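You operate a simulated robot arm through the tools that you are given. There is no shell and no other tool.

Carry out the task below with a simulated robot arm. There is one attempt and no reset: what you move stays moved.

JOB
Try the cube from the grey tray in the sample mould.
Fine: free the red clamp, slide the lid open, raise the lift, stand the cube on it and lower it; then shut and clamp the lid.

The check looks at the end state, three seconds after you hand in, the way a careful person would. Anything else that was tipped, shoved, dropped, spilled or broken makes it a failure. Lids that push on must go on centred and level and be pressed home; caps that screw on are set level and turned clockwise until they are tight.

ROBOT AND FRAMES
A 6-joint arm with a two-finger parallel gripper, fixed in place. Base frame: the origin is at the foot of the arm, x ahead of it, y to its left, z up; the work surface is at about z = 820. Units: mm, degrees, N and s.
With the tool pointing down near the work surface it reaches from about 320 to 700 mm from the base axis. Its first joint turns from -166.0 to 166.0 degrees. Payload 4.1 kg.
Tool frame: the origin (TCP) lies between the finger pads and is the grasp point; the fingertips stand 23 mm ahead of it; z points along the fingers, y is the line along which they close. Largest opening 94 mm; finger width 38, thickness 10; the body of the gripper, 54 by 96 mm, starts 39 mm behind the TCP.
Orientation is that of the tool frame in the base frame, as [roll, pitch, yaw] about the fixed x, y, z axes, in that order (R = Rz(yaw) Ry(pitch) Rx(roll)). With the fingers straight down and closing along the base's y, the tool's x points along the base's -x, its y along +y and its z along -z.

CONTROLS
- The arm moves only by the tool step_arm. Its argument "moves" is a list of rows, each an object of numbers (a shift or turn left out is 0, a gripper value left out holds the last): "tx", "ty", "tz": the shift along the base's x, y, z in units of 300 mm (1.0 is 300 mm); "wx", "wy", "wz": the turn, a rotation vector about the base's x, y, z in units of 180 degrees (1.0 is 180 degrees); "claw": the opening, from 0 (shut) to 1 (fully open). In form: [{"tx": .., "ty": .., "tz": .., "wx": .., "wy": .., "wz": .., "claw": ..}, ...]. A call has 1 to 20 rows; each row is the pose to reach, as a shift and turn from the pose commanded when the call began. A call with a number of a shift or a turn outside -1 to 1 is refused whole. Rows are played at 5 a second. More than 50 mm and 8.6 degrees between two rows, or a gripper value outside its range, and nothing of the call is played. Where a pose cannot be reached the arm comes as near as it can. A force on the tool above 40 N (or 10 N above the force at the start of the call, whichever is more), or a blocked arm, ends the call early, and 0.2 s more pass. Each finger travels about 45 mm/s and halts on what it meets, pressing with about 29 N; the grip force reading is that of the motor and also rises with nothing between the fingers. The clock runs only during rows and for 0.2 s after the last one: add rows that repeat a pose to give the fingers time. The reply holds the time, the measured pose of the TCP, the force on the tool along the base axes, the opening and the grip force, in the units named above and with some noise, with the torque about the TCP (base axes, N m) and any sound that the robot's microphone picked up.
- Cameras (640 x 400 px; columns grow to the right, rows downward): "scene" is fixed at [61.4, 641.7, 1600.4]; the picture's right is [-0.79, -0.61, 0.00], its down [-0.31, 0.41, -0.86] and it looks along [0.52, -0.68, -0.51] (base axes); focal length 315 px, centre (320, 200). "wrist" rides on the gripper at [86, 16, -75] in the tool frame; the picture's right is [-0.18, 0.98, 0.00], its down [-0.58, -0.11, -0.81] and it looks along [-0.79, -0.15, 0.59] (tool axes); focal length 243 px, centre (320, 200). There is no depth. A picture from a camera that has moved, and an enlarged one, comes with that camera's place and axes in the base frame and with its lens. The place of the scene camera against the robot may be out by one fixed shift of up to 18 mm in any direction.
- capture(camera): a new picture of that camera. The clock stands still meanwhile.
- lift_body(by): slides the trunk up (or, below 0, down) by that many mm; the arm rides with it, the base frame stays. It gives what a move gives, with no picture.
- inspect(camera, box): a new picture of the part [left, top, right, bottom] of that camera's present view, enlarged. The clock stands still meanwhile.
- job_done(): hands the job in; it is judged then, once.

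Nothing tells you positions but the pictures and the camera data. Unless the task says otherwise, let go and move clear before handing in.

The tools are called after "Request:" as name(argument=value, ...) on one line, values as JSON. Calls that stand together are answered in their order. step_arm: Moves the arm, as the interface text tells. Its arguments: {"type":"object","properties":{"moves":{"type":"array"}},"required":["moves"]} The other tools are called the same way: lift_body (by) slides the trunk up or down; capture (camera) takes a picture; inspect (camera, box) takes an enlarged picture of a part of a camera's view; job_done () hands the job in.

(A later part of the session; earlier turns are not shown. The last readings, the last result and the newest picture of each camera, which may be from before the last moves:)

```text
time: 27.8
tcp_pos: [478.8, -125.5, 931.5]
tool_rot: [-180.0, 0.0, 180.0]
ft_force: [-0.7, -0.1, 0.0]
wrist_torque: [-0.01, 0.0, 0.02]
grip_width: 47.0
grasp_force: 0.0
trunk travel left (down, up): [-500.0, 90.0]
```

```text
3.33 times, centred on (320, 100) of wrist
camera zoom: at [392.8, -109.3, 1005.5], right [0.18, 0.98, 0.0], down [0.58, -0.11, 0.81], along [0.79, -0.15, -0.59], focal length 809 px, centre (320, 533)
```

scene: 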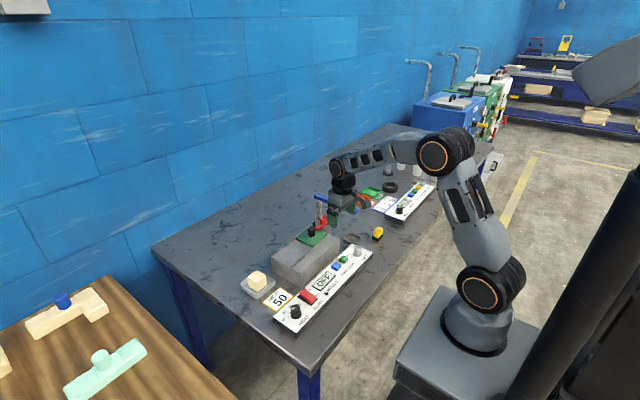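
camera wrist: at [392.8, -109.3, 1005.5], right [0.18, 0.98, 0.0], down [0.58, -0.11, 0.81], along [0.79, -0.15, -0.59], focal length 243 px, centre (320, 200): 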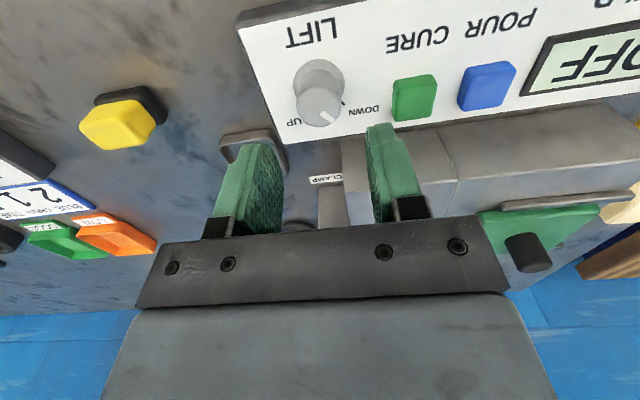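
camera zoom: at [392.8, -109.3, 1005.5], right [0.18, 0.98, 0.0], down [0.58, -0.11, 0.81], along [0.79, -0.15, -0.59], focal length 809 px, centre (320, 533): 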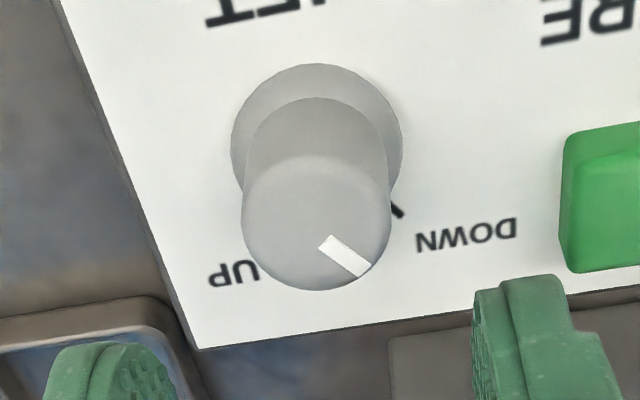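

The LIFT knob is about 28 mm in diameter at (479, −127), with its top at z ≈ 868 and the skirt at about 840. I'll descend around it and grip.

Request:
step_arm(moves=[{"ty": -0.004, "tz": -0.06}, {"ty": -0.004, "tz": -0.12}, {"ty": -0.004, "tz": -0.17}, {"ty": -0.004, "tz": -0.203}, {"ty": -0.004, "tz": -0.203}])

Request:
capture(camera="wrist")

Request:
inspect(camera="scene", box=[310, 210, 380, 270])

```text
time: 29.0
tcp_pos: [479.9, -127.5, 870.0]
tool_rot: [179.9, 0.1, 180.0]
ft_force: [-0.2, 0.6, -0.7]
wrist_torque: [0.0, 0.0, -0.02]
grip_width: 47.0
grasp_force: 0.1
trunk travel left (down, up): [-500.0, 90.0]
```

```text
taken
camera wrist: at [393.1, -110.1, 943.4], right [0.18, 0.98, 0.0], down [0.58, -0.11, 0.81], along [0.79, -0.15, -0.59], focal length 243 px, centre (320, 200)
```

wrist: 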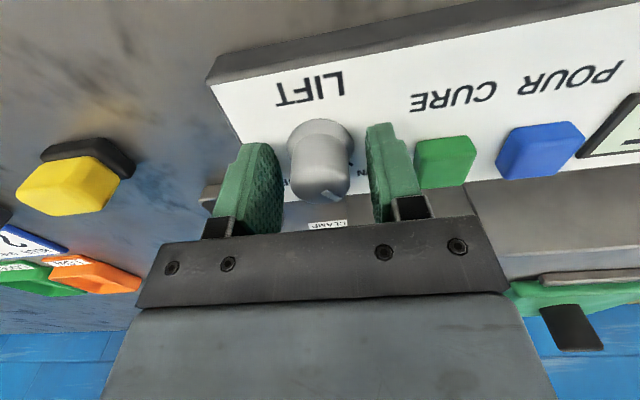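

```text
6.67 times, centred on (345, 240) of scene
camera zoom: at [61.4, 641.7, 1600.4], right [-0.79, -0.61, 0.0], down [-0.31, 0.41, -0.86], along [0.52, -0.68, -0.51], focal length 2101 px, centre (153, -67)
```

zoom: 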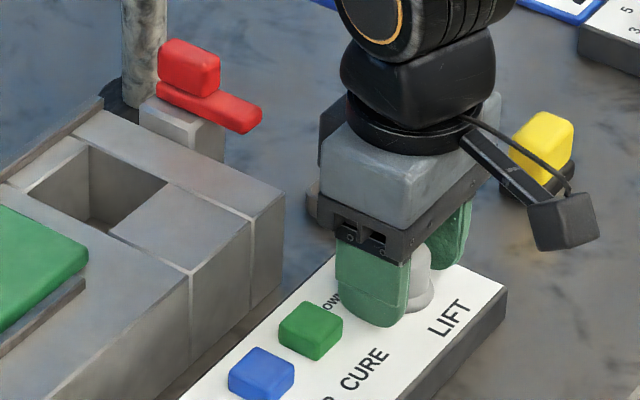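

The fingers straddle the knob and clear the CURE button. I'll close and make a small test turn toward UP.

Request:
step_arm(moves=[{"claw": 0.35}, {"claw": 0.18}, {"claw": 0.18}, {"claw": 0.18}, {"claw": 0.18}])

Request:
step_arm(moves=[{"wz": -0.0333}, {"wz": -0.0667}, {"wz": -0.1}, {"wz": -0.1}])

Request:
capture(camera="wrist")

```text
time: 30.2
tcp_pos: [479.1, -126.3, 870.7]
tool_rot: [180.0, 0.0, 180.0]
ft_force: [-0.1, 2.3, -2.4]
wrist_torque: [0.06, -0.23, -0.01]
grip_width: 33.9
grasp_force: 45.0
trunk travel left (down, up): [-500.0, 90.0]
```

```text
time: 31.2
tcp_pos: [479.3, -128.3, 870.2]
tool_rot: [-180.0, 0.0, 161.9]
ft_force: [2.4, -1.5, 0.3]
wrist_torque: [0.12, 0.51, 0.02]
grip_width: 34.2
grasp_force: 45.1
trunk travel left (down, up): [-500.0, 90.0]
```

```text
taken
camera wrist: at [402.2, -84.2, 943.5], right [0.48, 0.88, 0.0], down [0.52, -0.28, 0.81], along [0.71, -0.39, -0.59], focal length 243 px, centre (320, 200)
```

wrist: 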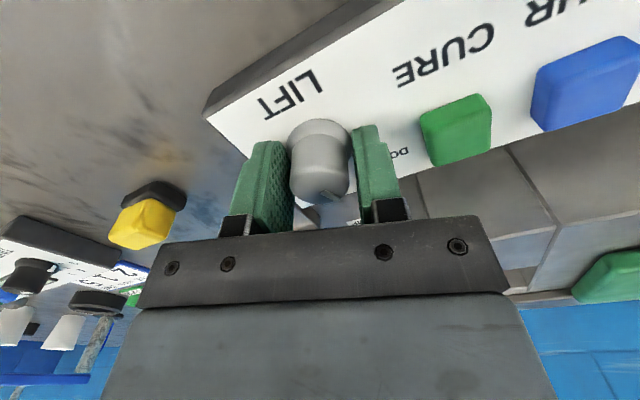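

Request:
inspect(camera="wrist", box=[260, 100, 380, 220])

Request:
inspect(camera="scene", box=[310, 210, 380, 270])

```text
3.33 times, centred on (320, 160) of wrist
camera zoom: at [402.2, -84.2, 943.5], right [0.48, 0.88, 0.0], down [0.52, -0.28, 0.81], along [0.71, -0.39, -0.59], focal length 809 px, centre (320, 333)
```

zoom: 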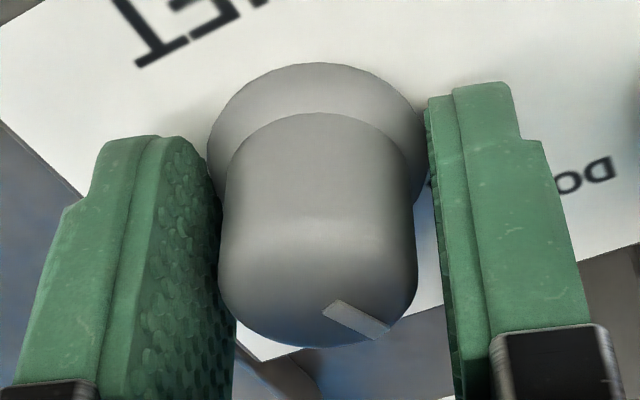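

```text
6.67 times, centred on (345, 240) of scene
camera zoom: at [61.4, 641.7, 1600.4], right [-0.79, -0.61, 0.0], down [-0.31, 0.41, -0.86], along [0.52, -0.68, -0.51], focal length 2101 px, centre (153, -67)
```

zoom: 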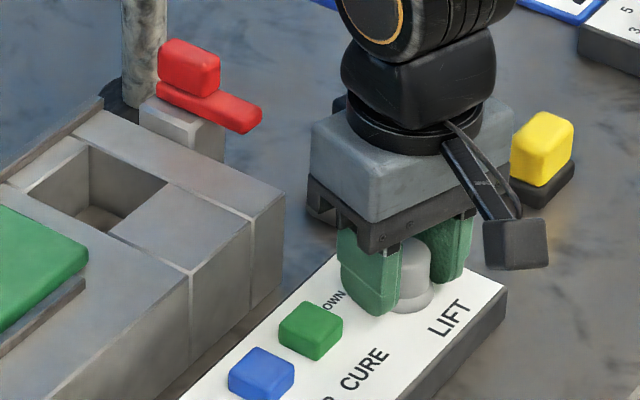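

The knob turns with the gripper and the floor in the cavity seems to be rising. I'll turn it the rest of the way to UP.

Request:
step_arm(moves=[{"wz": -0.0333}, {"wz": -0.0667}, {"wz": -0.1}, {"wz": -0.1333}, {"wz": -0.1667}, {"wz": -0.2}, {"wz": -0.2333}, {"wz": -0.2333}])

Request:
inspect(camera="wrist", box=[220, 60, 420, 220])

Request:
inspect(camera="scene", box=[310, 210, 380, 270])

```text
time: 33.0
tcp_pos: [478.3, -128.9, 869.0]
tool_rot: [179.9, -0.1, 120.0]
ft_force: [2.0, -4.0, 5.5]
wrist_torque: [0.09, 0.02, -0.02]
grip_width: 34.1
grasp_force: 45.2
trunk travel left (down, up): [-500.0, 90.0]
```

```text
2.50 times, centred on (320, 140) of wrist
camera zoom: at [449.6, -44.2, 943.5], right [0.94, 0.33, 0.0], down [0.19, -0.56, 0.81], along [0.27, -0.76, -0.59], focal length 606 px, centre (320, 350)
```

zoom: 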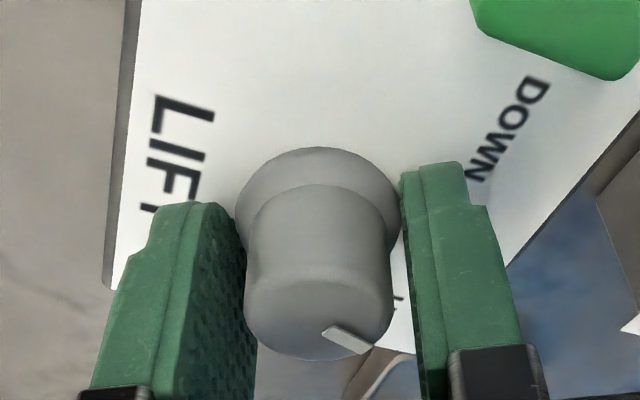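

```text
6.67 times, centred on (345, 240) of scene
camera zoom: at [61.4, 641.7, 1600.4], right [-0.79, -0.61, 0.0], down [-0.31, 0.41, -0.86], along [0.52, -0.68, -0.51], focal length 2101 px, centre (153, -67)
```

zoom: 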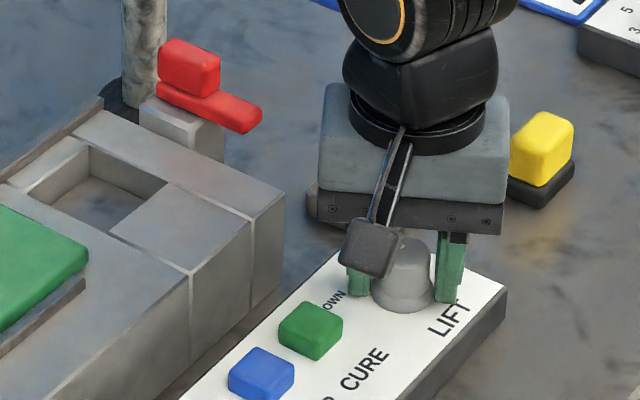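

The lift rises in proportion to the turn. About 30° remains.

Request:
step_arm(moves=[{"wz": -0.0333}, {"wz": -0.0667}, {"wz": -0.1}, {"wz": -0.1333}, {"wz": -0.1667}, {"wz": -0.1667}])

Request:
inspect(camera="wrist", box=[220, 60, 420, 220])

Request:
inspect(camera="scene", box=[310, 210, 380, 270])

```text
time: 34.4
tcp_pos: [476.9, -127.5, 868.6]
tool_rot: [180.0, 0.0, 90.0]
ft_force: [0.4, -1.5, 7.8]
wrist_torque: [-0.28, -0.08, 0.87]
grip_width: 33.9
grasp_force: 45.0
trunk travel left (down, up): [-500.0, 90.0]
```

```text
2.50 times, centred on (320, 140) of wrist
camera zoom: at [494.2, -39.5, 943.4], right [0.98, -0.18, 0.0], down [-0.11, -0.58, 0.81], along [-0.15, -0.79, -0.59], focal length 606 px, centre (320, 350)
```

zoom: 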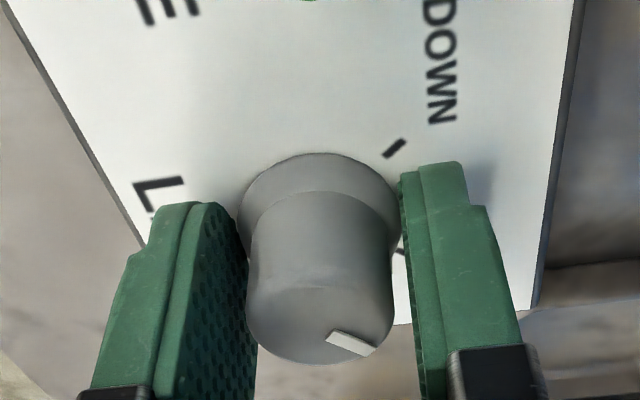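

```text
6.67 times, centred on (345, 240) of scene
camera zoom: at [61.4, 641.7, 1600.4], right [-0.79, -0.61, 0.0], down [-0.31, 0.41, -0.86], along [0.52, -0.68, -0.51], focal length 2101 px, centre (153, -67)
```

zoom: 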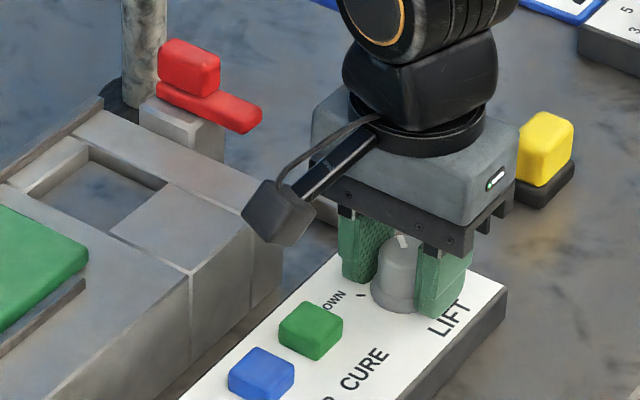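

The stop torque of 0.87 N·m shows the knob is at UP. I'll release it, rise, and look at the lift platform.

Request:
step_arm(moves=[{"claw": 0.45}, {"claw": 0.55}, {"claw": 0.55}, {"claw": 0.55, "tz": 0.08}, {"claw": 0.55, "tz": 0.2}, {"claw": 0.55, "tz": 0.33}, {"claw": 0.55, "tz": 0.46}, {"claw": 0.55, "tz": 0.5}, {"claw": 0.55, "tz": 0.5}])

Request:
capture(camera="scene")

Request:
inspect(camera="scene", box=[280, 200, 370, 260])

```text
time: 36.4
tcp_pos: [480.3, -127.5, 1019.6]
tool_rot: [180.0, 0.0, 90.0]
ft_force: [-0.2, -0.6, 0.1]
wrist_torque: [-0.03, 0.0, 0.01]
grip_width: 51.7
grasp_force: 0.0
trunk travel left (down, up): [-500.0, 90.0]
```

```text
taken
```

scene: 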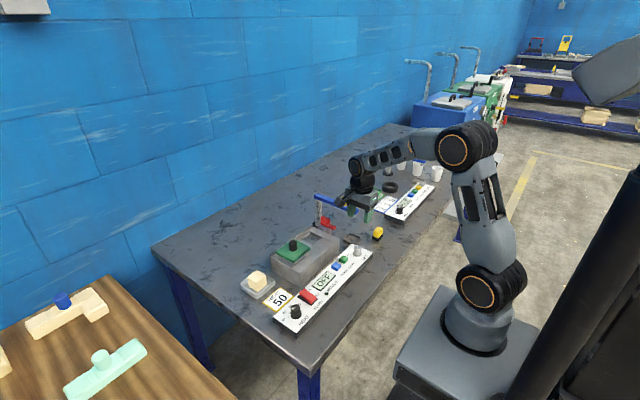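

```text
6.67 times, centred on (325, 230) of scene
camera zoom: at [61.4, 641.7, 1600.4], right [-0.79, -0.61, 0.0], down [-0.31, 0.41, -0.86], along [0.52, -0.68, -0.51], focal length 2101 px, centre (287, 0)
```

zoom: 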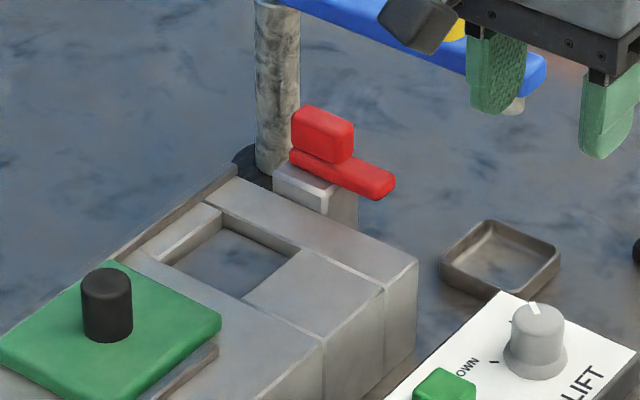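

The pointer is on UP and the platform sits just below the rim. I'll turn the wrist back and get a close view of the cavity, and of the cube afterwards.

Request:
step_arm(moves=[{"tx": 0.022, "ty": 0.025, "tz": -0.005, "wz": 0.04545}, {"tx": 0.045, "ty": 0.05, "tz": -0.01, "wz": 0.0909}, {"tx": 0.067, "ty": 0.075, "tz": -0.015, "wz": 0.13636}, {"tx": 0.09, "ty": 0.1, "tz": -0.02, "wz": 0.1818}, {"tx": 0.112, "ty": 0.125, "tz": -0.025, "wz": 0.22727}, {"tx": 0.134, "ty": 0.15, "tz": -0.03, "wz": 0.2727}, {"tx": 0.157, "ty": 0.175, "tz": -0.04, "wz": 0.31818}, {"tx": 0.18, "ty": 0.2, "tz": -0.05, "wz": 0.3636}, {"tx": 0.2, "ty": 0.225, "tz": -0.06, "wz": 0.40909}, {"tx": 0.22, "ty": 0.25, "tz": -0.07, "wz": 0.4545}, {"tx": 0.24, "ty": 0.277, "tz": -0.08, "wz": 0.5}, {"tx": 0.24, "ty": 0.277, "tz": -0.08, "wz": 0.5}])

Request:
capture(camera="wrist")

Request:
inspect(camera="wrist", box=[240, 60, 400, 180])

```text
time: 39.0
tcp_pos: [553.0, -44.7, 995.6]
tool_rot: [180.0, 0.0, -179.9]
ft_force: [-0.2, 0.5, -0.6]
wrist_torque: [-0.01, -0.01, 0.0]
grip_width: 51.8
grasp_force: 0.0
trunk travel left (down, up): [-500.0, 90.0]
```

```text
taken
camera wrist: at [464.5, -27.3, 1068.6], right [0.18, 0.98, 0.0], down [0.58, -0.11, 0.81], along [0.79, -0.15, -0.59], focal length 243 px, centre (320, 200)
```

wrist: 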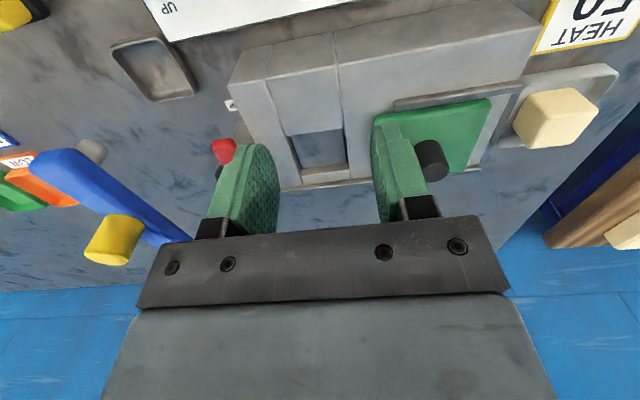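

```text
3.33 times, centred on (320, 120) of wrist
camera zoom: at [464.5, -27.3, 1068.6], right [0.18, 0.98, 0.0], down [0.58, -0.11, 0.81], along [0.79, -0.15, -0.59], focal length 809 px, centre (320, 467)
```

zoom: 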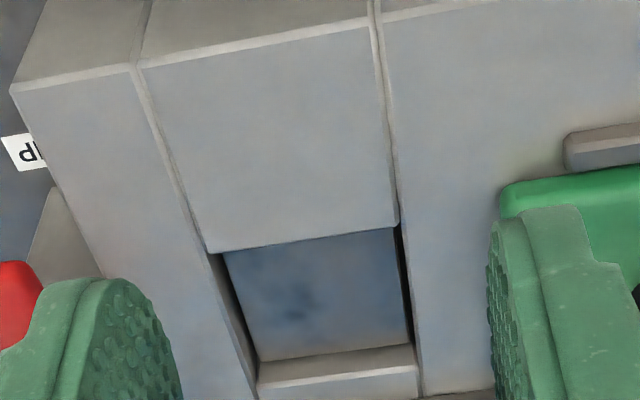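

The cavity opening is x 605–663, y −86 to −32, centred at about (634.5, −59). Its rim is at z ≈ 884.5 and the raised platform at z ≈ 871. Next I'll look at the cube on the tray.

Request:
step_arm(moves=[{"ty": 0.14}, {"ty": 0.28}, {"ty": 0.42}, {"ty": 0.56}, {"ty": 0.7}, {"tx": 0.06, "ty": 0.75}, {"tx": 0.06, "ty": 0.75}])

Request:
capture(camera="wrist")

Request:
inspect(camera="wrist", box=[240, 60, 400, 180])

Request:
inspect(camera="scene", box=[230, 250, 310, 310])

```text
time: 40.6
tcp_pos: [568.5, 180.9, 996.0]
tool_rot: [180.0, 0.0, 179.9]
ft_force: [-0.2, -0.1, 0.1]
wrist_torque: [-0.01, 0.02, 0.0]
grip_width: 51.6
grasp_force: 0.0
trunk travel left (down, up): [-500.0, 90.0]
```

```text
taken
camera wrist: at [482.1, 197.2, 1069.3], right [0.18, 0.98, 0.0], down [0.58, -0.11, 0.81], along [0.79, -0.15, -0.59], focal length 243 px, centre (320, 200)
```

wrist: 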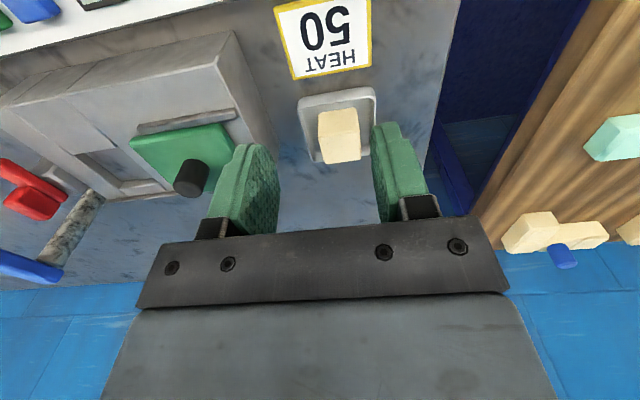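

```text
3.33 times, centred on (320, 120) of wrist
camera zoom: at [482.1, 197.2, 1069.3], right [0.18, 0.98, 0.0], down [0.58, -0.11, 0.81], along [0.79, -0.15, -0.59], focal length 809 px, centre (320, 467)
```

zoom: 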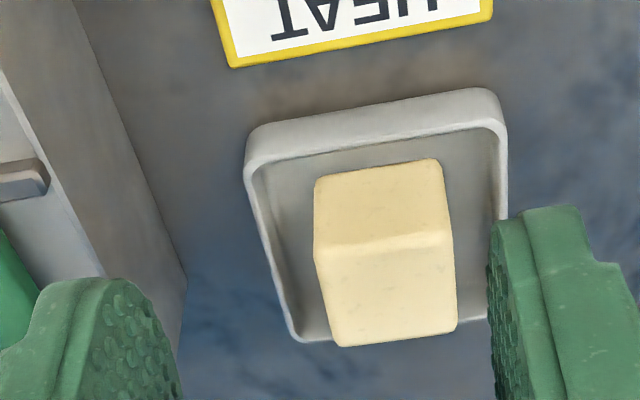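

```text
6.67 times, centred on (270, 280) of scene
camera zoom: at [61.4, 641.7, 1600.4], right [-0.79, -0.61, 0.0], down [-0.31, 0.41, -0.86], along [0.52, -0.68, -0.51], focal length 2101 px, centre (653, -333)
```

zoom: 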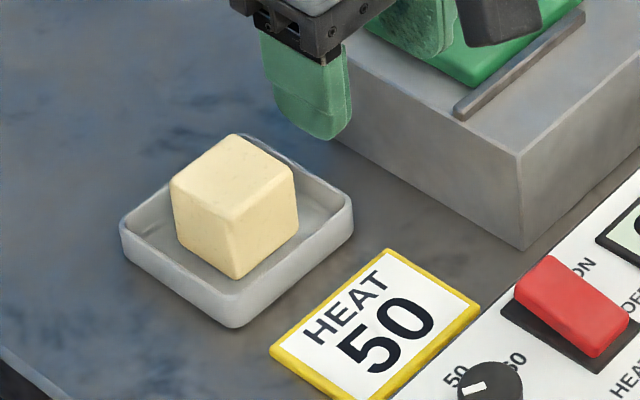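

The cube is about 41 mm, square to the axes, centred at about (662.5, 186) with its top at z ≈ 867 and the tray floor at about 826.5. I'll hover over it with a wider opening.

Request:
step_arm(moves=[{"tx": 0.08, "ty": 0.005, "tz": -0.03, "claw": 0.7}, {"tx": 0.16, "ty": 0.01, "tz": -0.07, "claw": 0.7}, {"tx": 0.24, "ty": 0.017, "tz": -0.12, "claw": 0.7}, {"tx": 0.312, "ty": 0.017, "tz": -0.18, "claw": 0.7}, {"tx": 0.312, "ty": 0.017, "tz": -0.2, "claw": 0.7}, {"tx": 0.312, "ty": 0.017, "tz": -0.2, "claw": 0.7}])

Request:
capture(camera="wrist")

Request:
inspect(camera="wrist", box=[240, 40, 400, 160])

```text
time: 42.0
tcp_pos: [660.3, 186.7, 934.2]
tool_rot: [180.0, 0.1, -179.9]
ft_force: [-0.2, 0.0, 0.7]
wrist_torque: [0.03, 0.03, 0.0]
grip_width: 65.7
grasp_force: 0.1
trunk travel left (down, up): [-500.0, 90.0]
```

```text
taken
camera wrist: at [574.3, 203.3, 1007.4], right [0.18, 0.98, 0.0], down [0.58, -0.11, 0.81], along [0.79, -0.15, -0.59], focal length 243 px, centre (320, 200)
```

wrist: 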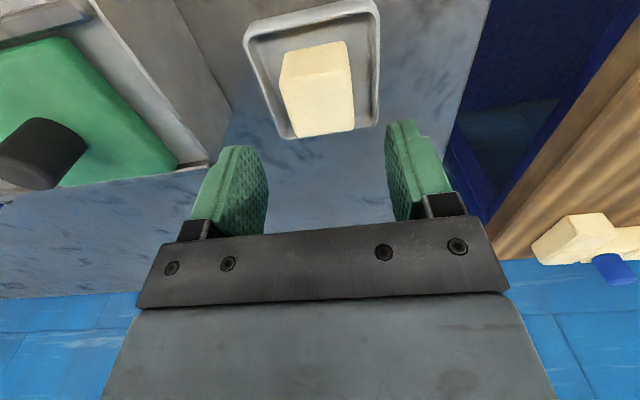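

```text
3.33 times, centred on (320, 100) of wrist
camera zoom: at [574.3, 203.3, 1007.4], right [0.18, 0.98, 0.0], down [0.58, -0.11, 0.81], along [0.79, -0.15, -0.59], focal length 809 px, centre (320, 533)
```

zoom: 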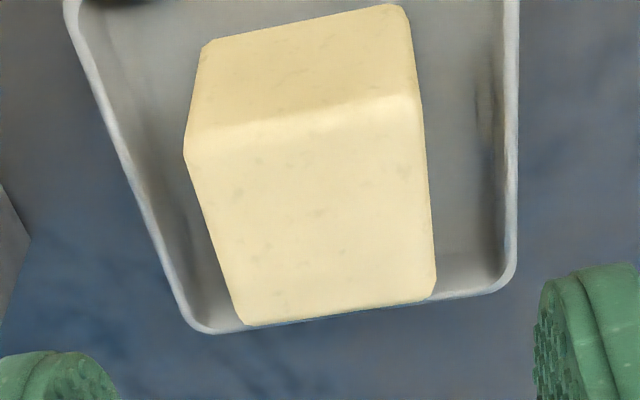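

The cube is centred at (664, 186). I'll descend with the tips stopping at z ≈ 845, above the tray rim, and then close.

Request:
step_arm(moves=[{"tx": 0.007, "ty": -0.001, "tz": -0.06}, {"tx": 0.007, "ty": -0.001, "tz": -0.12}, {"tx": 0.007, "ty": -0.001, "tz": -0.17}, {"tx": 0.007, "ty": -0.001, "tz": -0.222}, {"tx": 0.007, "ty": -0.001, "tz": -0.222}])

Request:
capture(camera="wrist")

Request:
inspect(camera="scene", box=[230, 250, 310, 310])

```text
time: 43.2
tcp_pos: [664.3, 186.4, 868.8]
tool_rot: [180.0, -0.1, -180.0]
ft_force: [1.3, 0.4, -0.7]
wrist_torque: [0.02, 0.01, -0.02]
grip_width: 65.9
grasp_force: 0.2
trunk travel left (down, up): [-500.0, 90.0]
```

```text
taken
camera wrist: at [578.1, 203.0, 942.2], right [0.18, 0.98, 0.0], down [0.58, -0.11, 0.81], along [0.79, -0.15, -0.59], focal length 243 px, centre (320, 200)
```

wrist: 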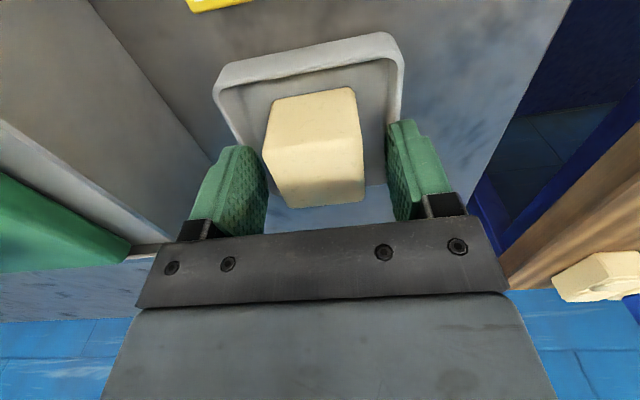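

```text
6.67 times, centred on (270, 280) of scene
camera zoom: at [61.4, 641.7, 1600.4], right [-0.79, -0.61, 0.0], down [-0.31, 0.41, -0.86], along [0.52, -0.68, -0.51], focal length 2101 px, centre (653, -333)
```

zoom: 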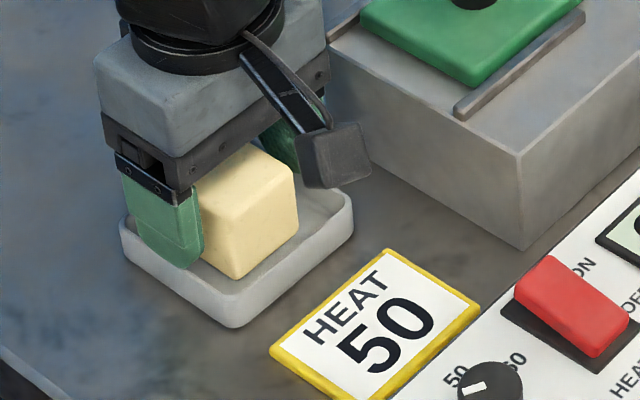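

The cube sits between the fingers. I'll close gently.

Request:
step_arm(moves=[{"claw": 0.55}, {"claw": 0.45}, {"claw": 0.38}, {"claw": 0.38}, {"claw": 0.38}])

Request:
capture(camera="wrist")

```text
time: 44.4
tcp_pos: [663.8, 185.4, 869.1]
tool_rot: [-179.9, 0.0, -179.9]
ft_force: [0.0, -0.3, -0.1]
wrist_torque: [0.0, 0.01, 0.01]
grip_width: 43.1
grasp_force: 29.1
trunk travel left (down, up): [-500.0, 90.0]
```

```text
taken
camera wrist: at [577.9, 203.0, 942.3], right [0.18, 0.98, 0.0], down [0.58, -0.11, 0.81], along [0.79, -0.15, -0.59], focal length 243 px, centre (320, 200)
```

wrist: 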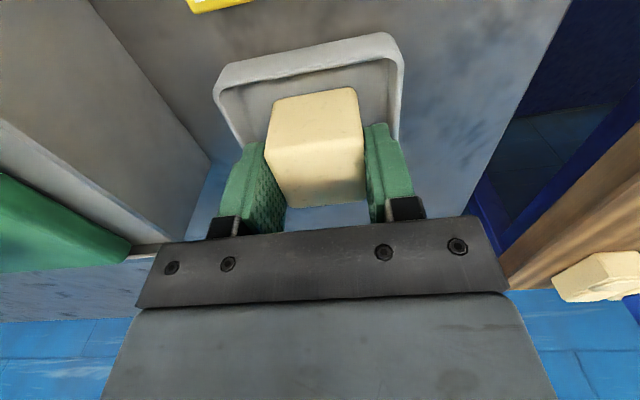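

The cube is held at 43 mm. I'll lift slowly and check that it comes up without the tray.

Request:
step_arm(moves=[{"tz": 0.02}, {"tz": 0.05}, {"tz": 0.1}, {"tz": 0.15}, {"tz": 0.15}])

Request:
capture(camera="wrist")

Request:
inspect(camera="scene", box=[230, 240, 310, 300])

```text
time: 45.6
tcp_pos: [662.6, 186.7, 915.5]
tool_rot: [179.9, 0.0, 180.0]
ft_force: [0.2, 0.7, 0.1]
wrist_torque: [0.0, 0.02, -0.01]
grip_width: 43.2
grasp_force: 29.5
trunk travel left (down, up): [-500.0, 90.0]
```

```text
taken
camera wrist: at [577.6, 203.0, 988.0], right [0.18, 0.98, 0.0], down [0.58, -0.11, 0.81], along [0.79, -0.15, -0.59], focal length 243 px, centre (320, 200)
```

wrist: 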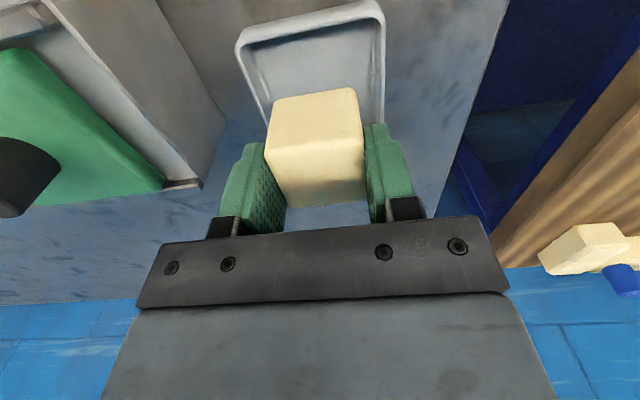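

```text
6.67 times, centred on (270, 270) of scene
camera zoom: at [61.4, 641.7, 1600.4], right [-0.79, -0.61, 0.0], down [-0.31, 0.41, -0.86], along [0.52, -0.68, -0.51], focal length 2101 px, centre (653, -267)
```

zoom: 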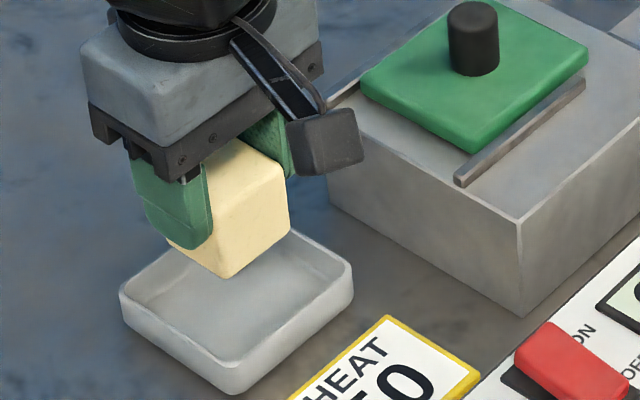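

The cube is clear of the tray. I'll rise above the lid knob and carry it over the cavity.

Request:
step_arm(moves=[{"tz": 0.07}, {"tz": 0.15}, {"tz": 0.23}, {"tz": 0.29}, {"tx": -0.005, "ty": -0.05, "tz": 0.29}, {"tx": -0.015, "ty": -0.14, "tz": 0.29}, {"tx": -0.028, "ty": -0.25, "tz": 0.29}, {"tx": -0.04, "ty": -0.36, "tz": 0.29}, {"tx": -0.053, "ty": -0.47, "tz": 0.29}, {"tx": -0.065, "ty": -0.58, "tz": 0.29}, {"tx": -0.078, "ty": -0.69, "tz": 0.29}, {"tx": -0.087, "ty": -0.77, "tz": 0.29}, {"tx": -0.0917, "ty": -0.818, "tz": 0.29}, {"tx": -0.0917, "ty": -0.818, "tz": 0.29}, {"tx": -0.0917, "ty": -0.818, "tz": 0.29}])

Request:
capture(camera="wrist")

Request:
inspect(camera="scene", box=[280, 180, 370, 260])

```text
time: 48.8
tcp_pos: [637.2, -58.7, 1001.7]
tool_rot: [-180.0, 0.0, -180.0]
ft_force: [0.5, -0.3, -0.3]
wrist_torque: [0.03, -0.01, 0.0]
grip_width: 42.7
grasp_force: 29.3
trunk travel left (down, up): [-500.0, 90.0]
```

```text
taken
camera wrist: at [550.6, -42.4, 1075.1], right [0.18, 0.98, 0.0], down [0.58, -0.11, 0.81], along [0.79, -0.15, -0.59], focal length 243 px, centre (320, 200)
```

wrist: 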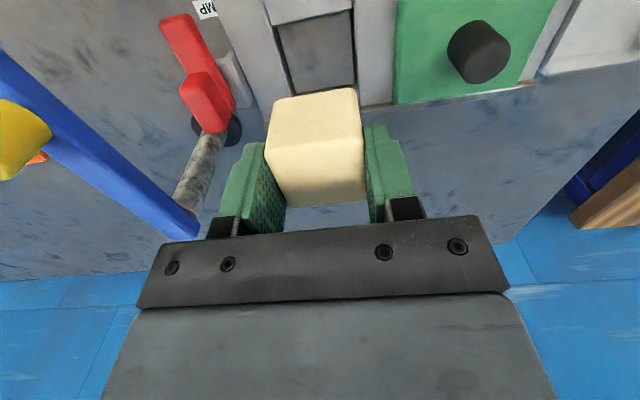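

```text
5.00 times, centred on (325, 220) of scene
camera zoom: at [61.4, 641.7, 1600.4], right [-0.79, -0.61, 0.0], down [-0.31, 0.41, -0.86], along [0.52, -0.68, -0.51], focal length 1576 px, centre (295, 100)
```

zoom: 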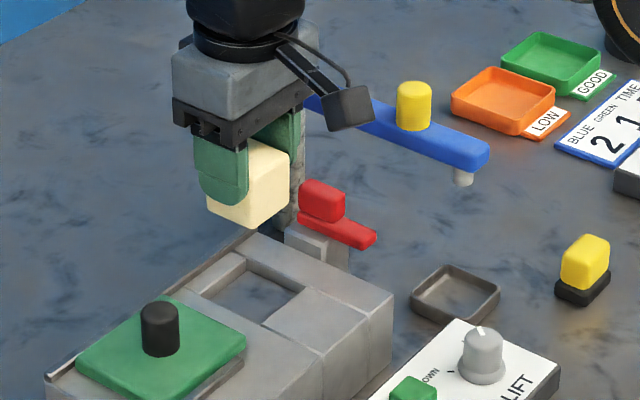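

The cube is lined up over the cavity. I'll lower it to just above the rim and check the clearance.

Request:
step_arm(moves=[{"tz": -0.06}, {"tz": -0.12}, {"tz": -0.18}, {"tz": -0.222}, {"tz": -0.222}])

Request:
capture(camera="wrist")

Request:
inspect(camera="wrist", box=[220, 20, 420, 180])

Request:
inspect(camera="scene", box=[290, 200, 350, 250])

```text
time: 50.0
tcp_pos: [636.1, -61.5, 934.1]
tool_rot: [180.0, 0.0, -180.0]
ft_force: [-0.8, 0.4, -0.1]
wrist_torque: [0.0, 0.02, 0.01]
grip_width: 42.8
grasp_force: 28.5
trunk travel left (down, up): [-500.0, 90.0]
```

```text
taken
camera wrist: at [550.0, -43.3, 1007.4], right [0.18, 0.98, 0.0], down [0.58, -0.11, 0.81], along [0.79, -0.15, -0.59], focal length 243 px, centre (320, 200)
```

wrist: 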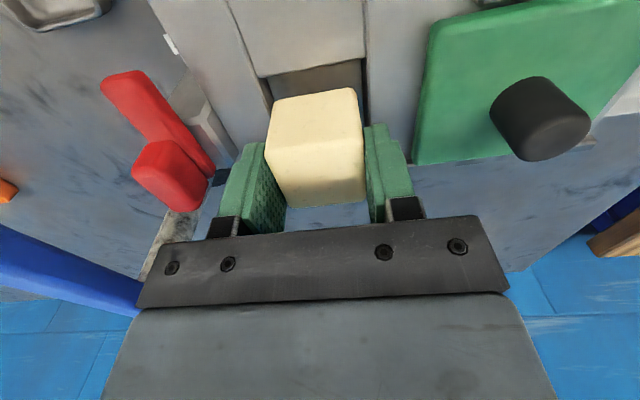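

```text
2.50 times, centred on (320, 100) of wrist
camera zoom: at [550.0, -43.3, 1007.4], right [0.18, 0.98, 0.0], down [0.58, -0.11, 0.81], along [0.79, -0.15, -0.59], focal length 606 px, centre (320, 450)
```

zoom: 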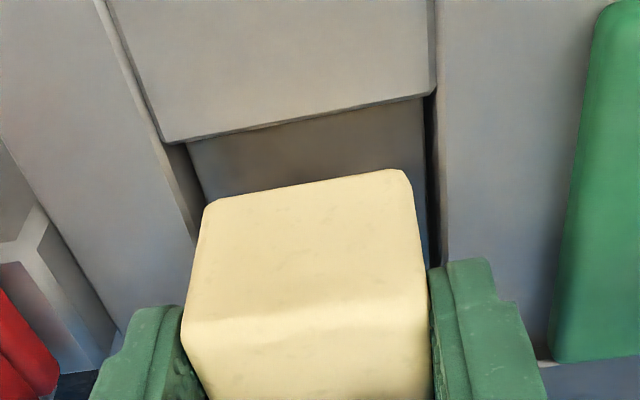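

```text
8.00 times, centred on (320, 225) of scene
camera zoom: at [61.4, 641.7, 1600.4], right [-0.79, -0.61, 0.0], down [-0.31, 0.41, -0.86], along [0.52, -0.68, -0.51], focal length 2521 px, centre (320, 0)
```

zoom: 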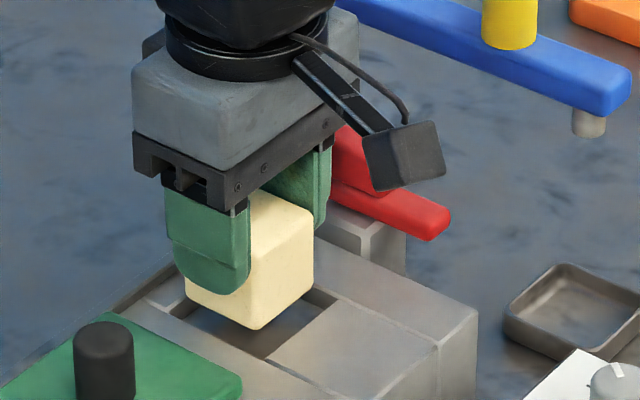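

Clearances are about 6–9 mm all round. I'll lower gently toward the platform.

Request:
step_arm(moves=[{"tz": -0.015}, {"tz": -0.03}, {"tz": -0.045}, {"tz": -0.056}, {"tz": -0.056}])

Request:
inspect(camera="wrist", box=[220, 20, 420, 180])

Request:
inspect(camera="scene", box=[290, 200, 350, 250])

```text
time: 51.2
tcp_pos: [636.4, -60.3, 919.6]
tool_rot: [179.9, 0.3, -180.0]
ft_force: [0.3, -1.3, 21.0]
wrist_torque: [0.0, 0.27, 0.01]
grip_width: 42.9
grasp_force: 29.4
trunk travel left (down, up): [-500.0, 90.0]
```

```text
2.50 times, centred on (320, 100) of wrist
camera zoom: at [549.6, -43.3, 993.2], right [0.18, 0.98, 0.0], down [0.58, -0.11, 0.81], along [0.8, -0.15, -0.59], focal length 606 px, centre (320, 450)
```

zoom: 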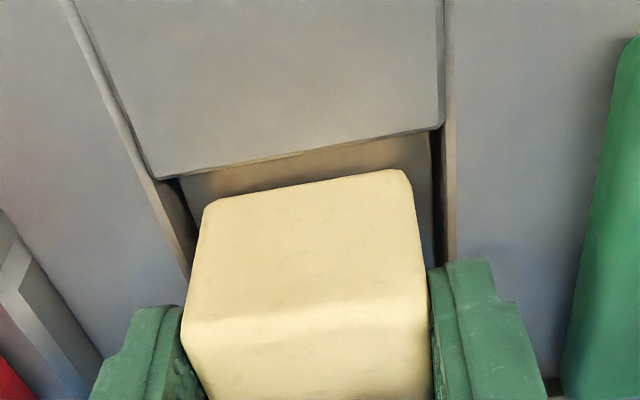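

```text
8.00 times, centred on (320, 225) of scene
camera zoom: at [61.4, 641.7, 1600.4], right [-0.79, -0.61, 0.0], down [-0.31, 0.41, -0.86], along [0.52, -0.68, -0.51], focal length 2521 px, centre (320, 0)
```

zoom: 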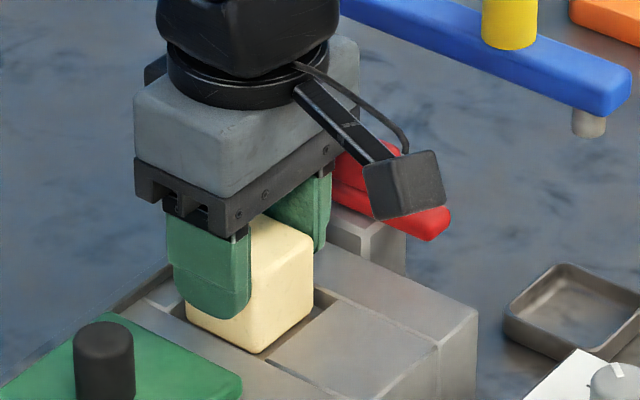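

The cube has met the platform with 21 N upward. I'll ease up 2 mm, open a little and rise clear.

Request:
step_arm(moves=[{"tz": 0.007}, {"tz": 0.007, "claw": 0.5}, {"tz": 0.007, "claw": 0.57}, {"tz": 0.007, "claw": 0.57}, {"tz": 0.03, "claw": 0.57}, {"tz": 0.08, "claw": 0.57}, {"tz": 0.16, "claw": 0.57}, {"tz": 0.25, "claw": 0.57}, {"tz": 0.3, "claw": 0.57}, {"tz": 0.3, "claw": 0.57}])

Request:
capture(camera="wrist")

Request:
inspect(camera="scene", box=[280, 200, 360, 260])

```text
time: 53.4
tcp_pos: [636.9, -59.6, 1007.6]
tool_rot: [-180.0, 0.0, -180.0]
ft_force: [0.7, 0.0, 0.5]
wrist_torque: [0.04, 0.01, 0.01]
grip_width: 53.4
grasp_force: 0.0
trunk travel left (down, up): [-500.0, 90.0]
```

```text
taken
camera wrist: at [550.7, -42.0, 1081.0], right [0.18, 0.98, 0.0], down [0.58, -0.11, 0.81], along [0.79, -0.15, -0.59], focal length 243 px, centre (320, 200)
```

wrist: 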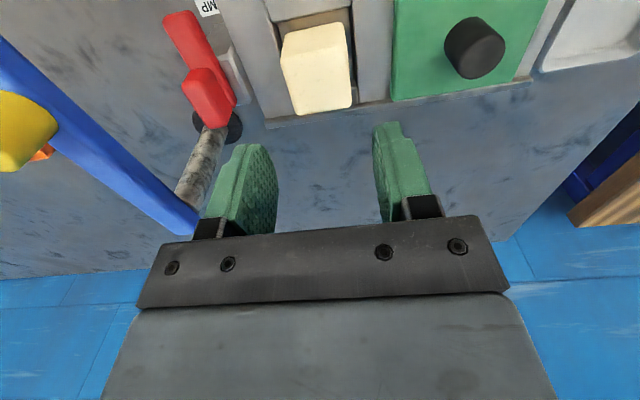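

```text
6.67 times, centred on (320, 230) of scene
camera zoom: at [61.4, 641.7, 1600.4], right [-0.79, -0.61, 0.0], down [-0.31, 0.41, -0.86], along [0.52, -0.68, -0.51], focal length 2101 px, centre (320, 0)
```

zoom: 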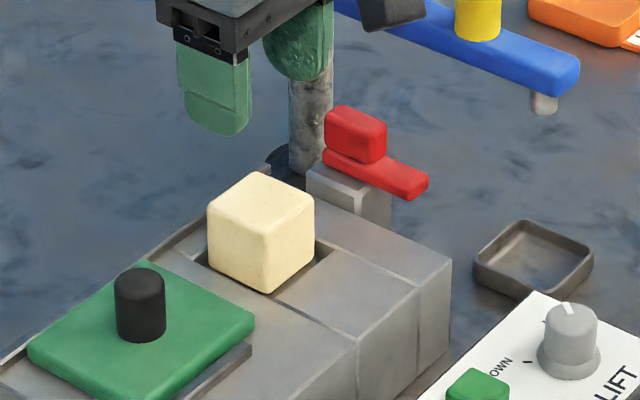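

The cube stands squarely on the platform. I'll return to the LIFT knob with yaw at 90° to turn it back to DOWN.

Request:
step_arm(moves=[{"tx": -0.048, "ty": -0.02, "tz": 0, "wz": -0.04545}, {"tx": -0.096, "ty": -0.041, "tz": 0, "wz": -0.0909}, {"tx": -0.144, "ty": -0.061, "tz": 0, "wz": -0.13636}, {"tx": -0.192, "ty": -0.082, "tz": 0, "wz": -0.1818}, {"tx": -0.24, "ty": -0.102, "tz": 0, "wz": -0.22727}, {"tx": -0.288, "ty": -0.123, "tz": 0, "wz": -0.2727}, {"tx": -0.335, "ty": -0.143, "tz": -0.01, "wz": -0.31818}, {"tx": -0.383, "ty": -0.164, "tz": -0.03, "wz": -0.3636}, {"tx": -0.431, "ty": -0.184, "tz": -0.06, "wz": -0.40909}, {"tx": -0.479, "ty": -0.205, "tz": -0.1, "wz": -0.4545}, {"tx": -0.525, "ty": -0.225, "tz": -0.15, "wz": -0.5}, {"tx": -0.525, "ty": -0.225, "tz": -0.2, "wz": -0.5}, {"tx": -0.525, "ty": -0.225, "tz": -0.24, "wz": -0.5}, {"tx": -0.525, "ty": -0.225, "tz": -0.24, "wz": -0.5}])

Request:
capture(camera="wrist")

Request:
inspect(camera="wrist", box=[240, 40, 400, 160])

```text
time: 56.4
tcp_pos: [479.2, -126.7, 934.6]
tool_rot: [180.0, 0.0, 90.1]
ft_force: [1.1, -0.6, -1.0]
wrist_torque: [0.04, 0.0, -0.01]
grip_width: 53.6
grasp_force: 0.1
trunk travel left (down, up): [-500.0, 90.0]
```

```text
taken
camera wrist: at [496.0, -39.9, 1008.9], right [0.98, -0.18, 0.0], down [-0.11, -0.58, 0.81], along [-0.15, -0.79, -0.59], focal length 243 px, centre (320, 200)
```

wrist: 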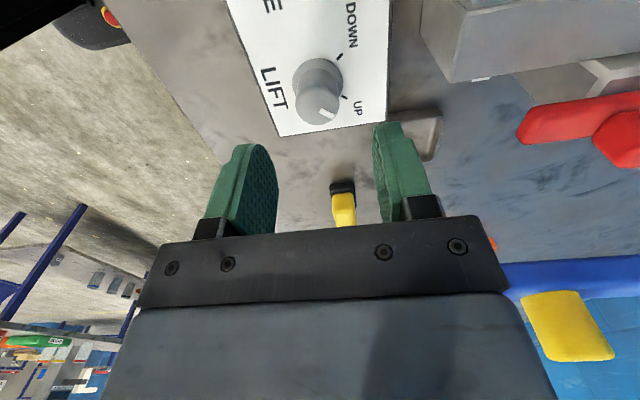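

```text
3.33 times, centred on (320, 100) of wrist
camera zoom: at [496.0, -39.9, 1008.9], right [0.98, -0.18, 0.0], down [-0.11, -0.58, 0.81], along [-0.15, -0.79, -0.59], focal length 809 px, centre (320, 533)
```

zoom: 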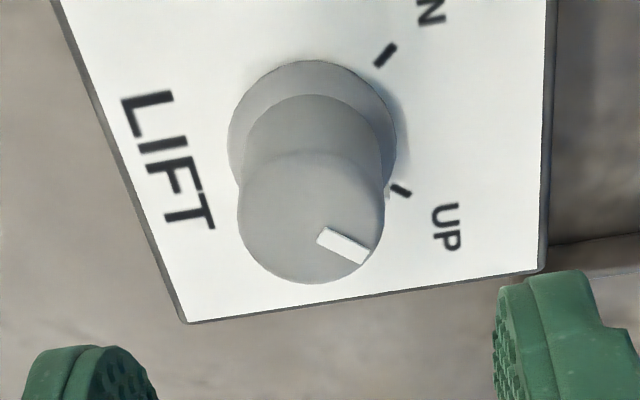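

The knob is at UP, as expected. I'll descend and grip as before, then turn +30° and check.

Request:
step_arm(moves=[{"tz": -0.06}, {"tz": -0.12}, {"tz": -0.17}, {"tz": -0.215}, {"tz": -0.215}, {"tz": -0.215, "claw": 0.4}, {"tz": -0.215, "claw": 0.18}, {"tz": -0.215, "claw": 0.18}, {"tz": -0.215, "claw": 0.18}])

Request:
step_arm(moves=[{"wz": 0.03}, {"wz": 0.06}, {"wz": 0.09}, {"wz": 0.12}, {"wz": 0.15}, {"wz": 0.15}])

Request:
inspect(camera="scene", box=[290, 200, 380, 270])

Request:
inspect(camera="wrist", box=[220, 60, 420, 220])

```text
time: 58.4
tcp_pos: [478.6, -127.3, 870.8]
tool_rot: [-180.0, 0.0, 90.0]
ft_force: [-5.4, 0.5, -4.5]
wrist_torque: [0.0, 0.1, -0.01]
grip_width: 34.4
grasp_force: 45.3
trunk travel left (down, up): [-500.0, 90.0]
```

```text
time: 59.8
tcp_pos: [477.1, -127.6, 870.3]
tool_rot: [180.0, 0.0, 117.2]
ft_force: [-11.1, 2.7, -4.7]
wrist_torque: [-0.27, -0.04, -0.01]
grip_width: 34.2
grasp_force: 44.9
trunk travel left (down, up): [-500.0, 90.0]
```

```text
5.71 times, centred on (335, 235) of scene
camera zoom: at [61.4, 641.7, 1600.4], right [-0.79, -0.61, 0.0], down [-0.31, 0.41, -0.86], along [0.52, -0.68, -0.51], focal length 1801 px, centre (234, 0)
```

zoom: 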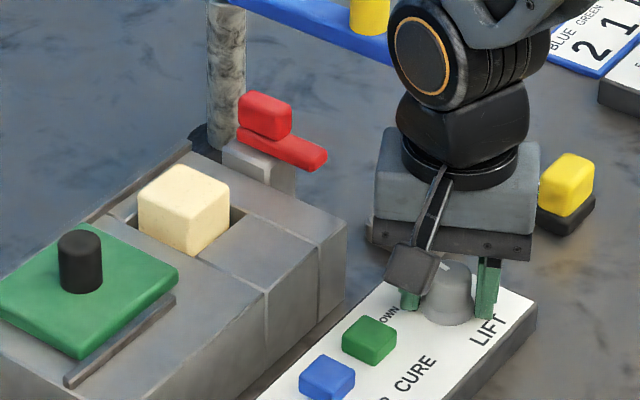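

```text
2.50 times, centred on (320, 140) of wrist
camera zoom: at [453.1, -41.4, 944.3], right [0.96, 0.28, 0.0], down [0.17, -0.57, 0.81], along [0.23, -0.77, -0.59], focal length 606 px, centre (320, 350)
```

zoom: 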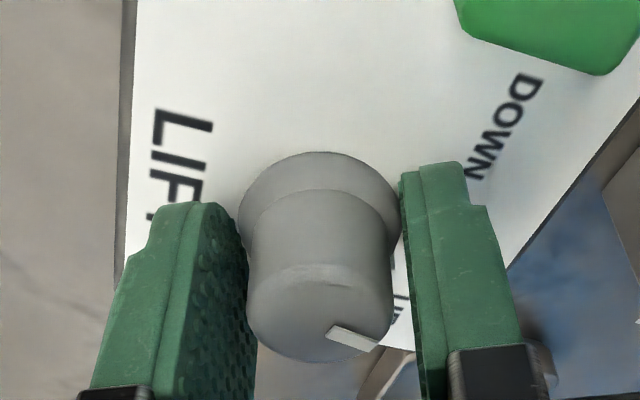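

The cube is going down with the lift. I'll finish the turn to the DOWN stop.

Request:
step_arm(moves=[{"tx": -0.004, "wz": 0.03}, {"tx": -0.004, "wz": 0.06}, {"tx": -0.004, "wz": 0.09}, {"tx": -0.003, "wz": 0.12}, {"tx": -0.003, "wz": 0.15}, {"tx": -0.002, "wz": 0.18}, {"tx": -0.002, "wz": 0.21}, {"tx": -0.002, "wz": 0.24}, {"tx": -0.002, "wz": 0.27}, {"tx": -0.002, "wz": 0.3}, {"tx": -0.002, "wz": 0.33}, {"tx": -0.002, "wz": 0.35}, {"tx": -0.002, "wz": 0.36}, {"tx": -0.002, "wz": 0.36}])

Request:
inspect(camera="scene", box=[290, 200, 380, 270])

Request:
inspect(camera="wrist", box=[220, 60, 420, 220])

```text
time: 62.8
tcp_pos: [479.3, -125.8, 871.1]
tool_rot: [-180.0, 0.1, -178.3]
ft_force: [2.8, 9.1, -5.6]
wrist_torque: [0.22, -0.83, -0.89]
grip_width: 34.1
grasp_force: 44.1
trunk travel left (down, up): [-500.0, 90.0]
```

```text
5.71 times, centred on (335, 235) of scene
camera zoom: at [61.4, 641.7, 1600.4], right [-0.79, -0.61, 0.0], down [-0.31, 0.41, -0.86], along [0.52, -0.68, -0.51], focal length 1801 px, centre (234, 0)
```

zoom: 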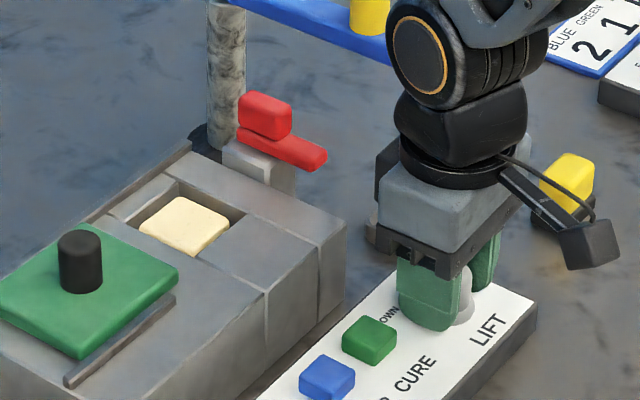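

```text
2.50 times, centred on (320, 140) of wrist
camera zoom: at [392.6, -112.4, 944.2], right [0.15, 0.99, 0.0], down [0.58, -0.09, 0.81], along [0.8, -0.12, -0.59], focal length 606 px, centre (320, 350)
```

zoom: 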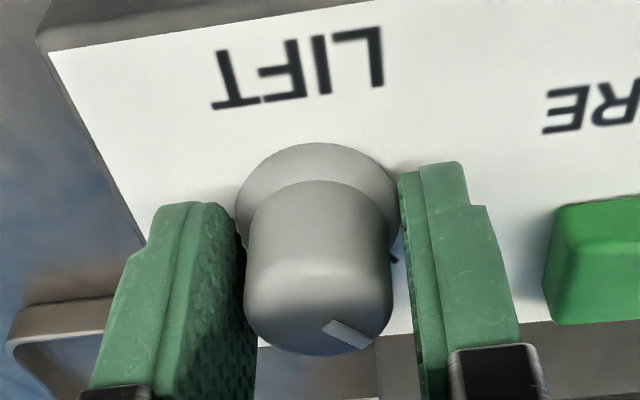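

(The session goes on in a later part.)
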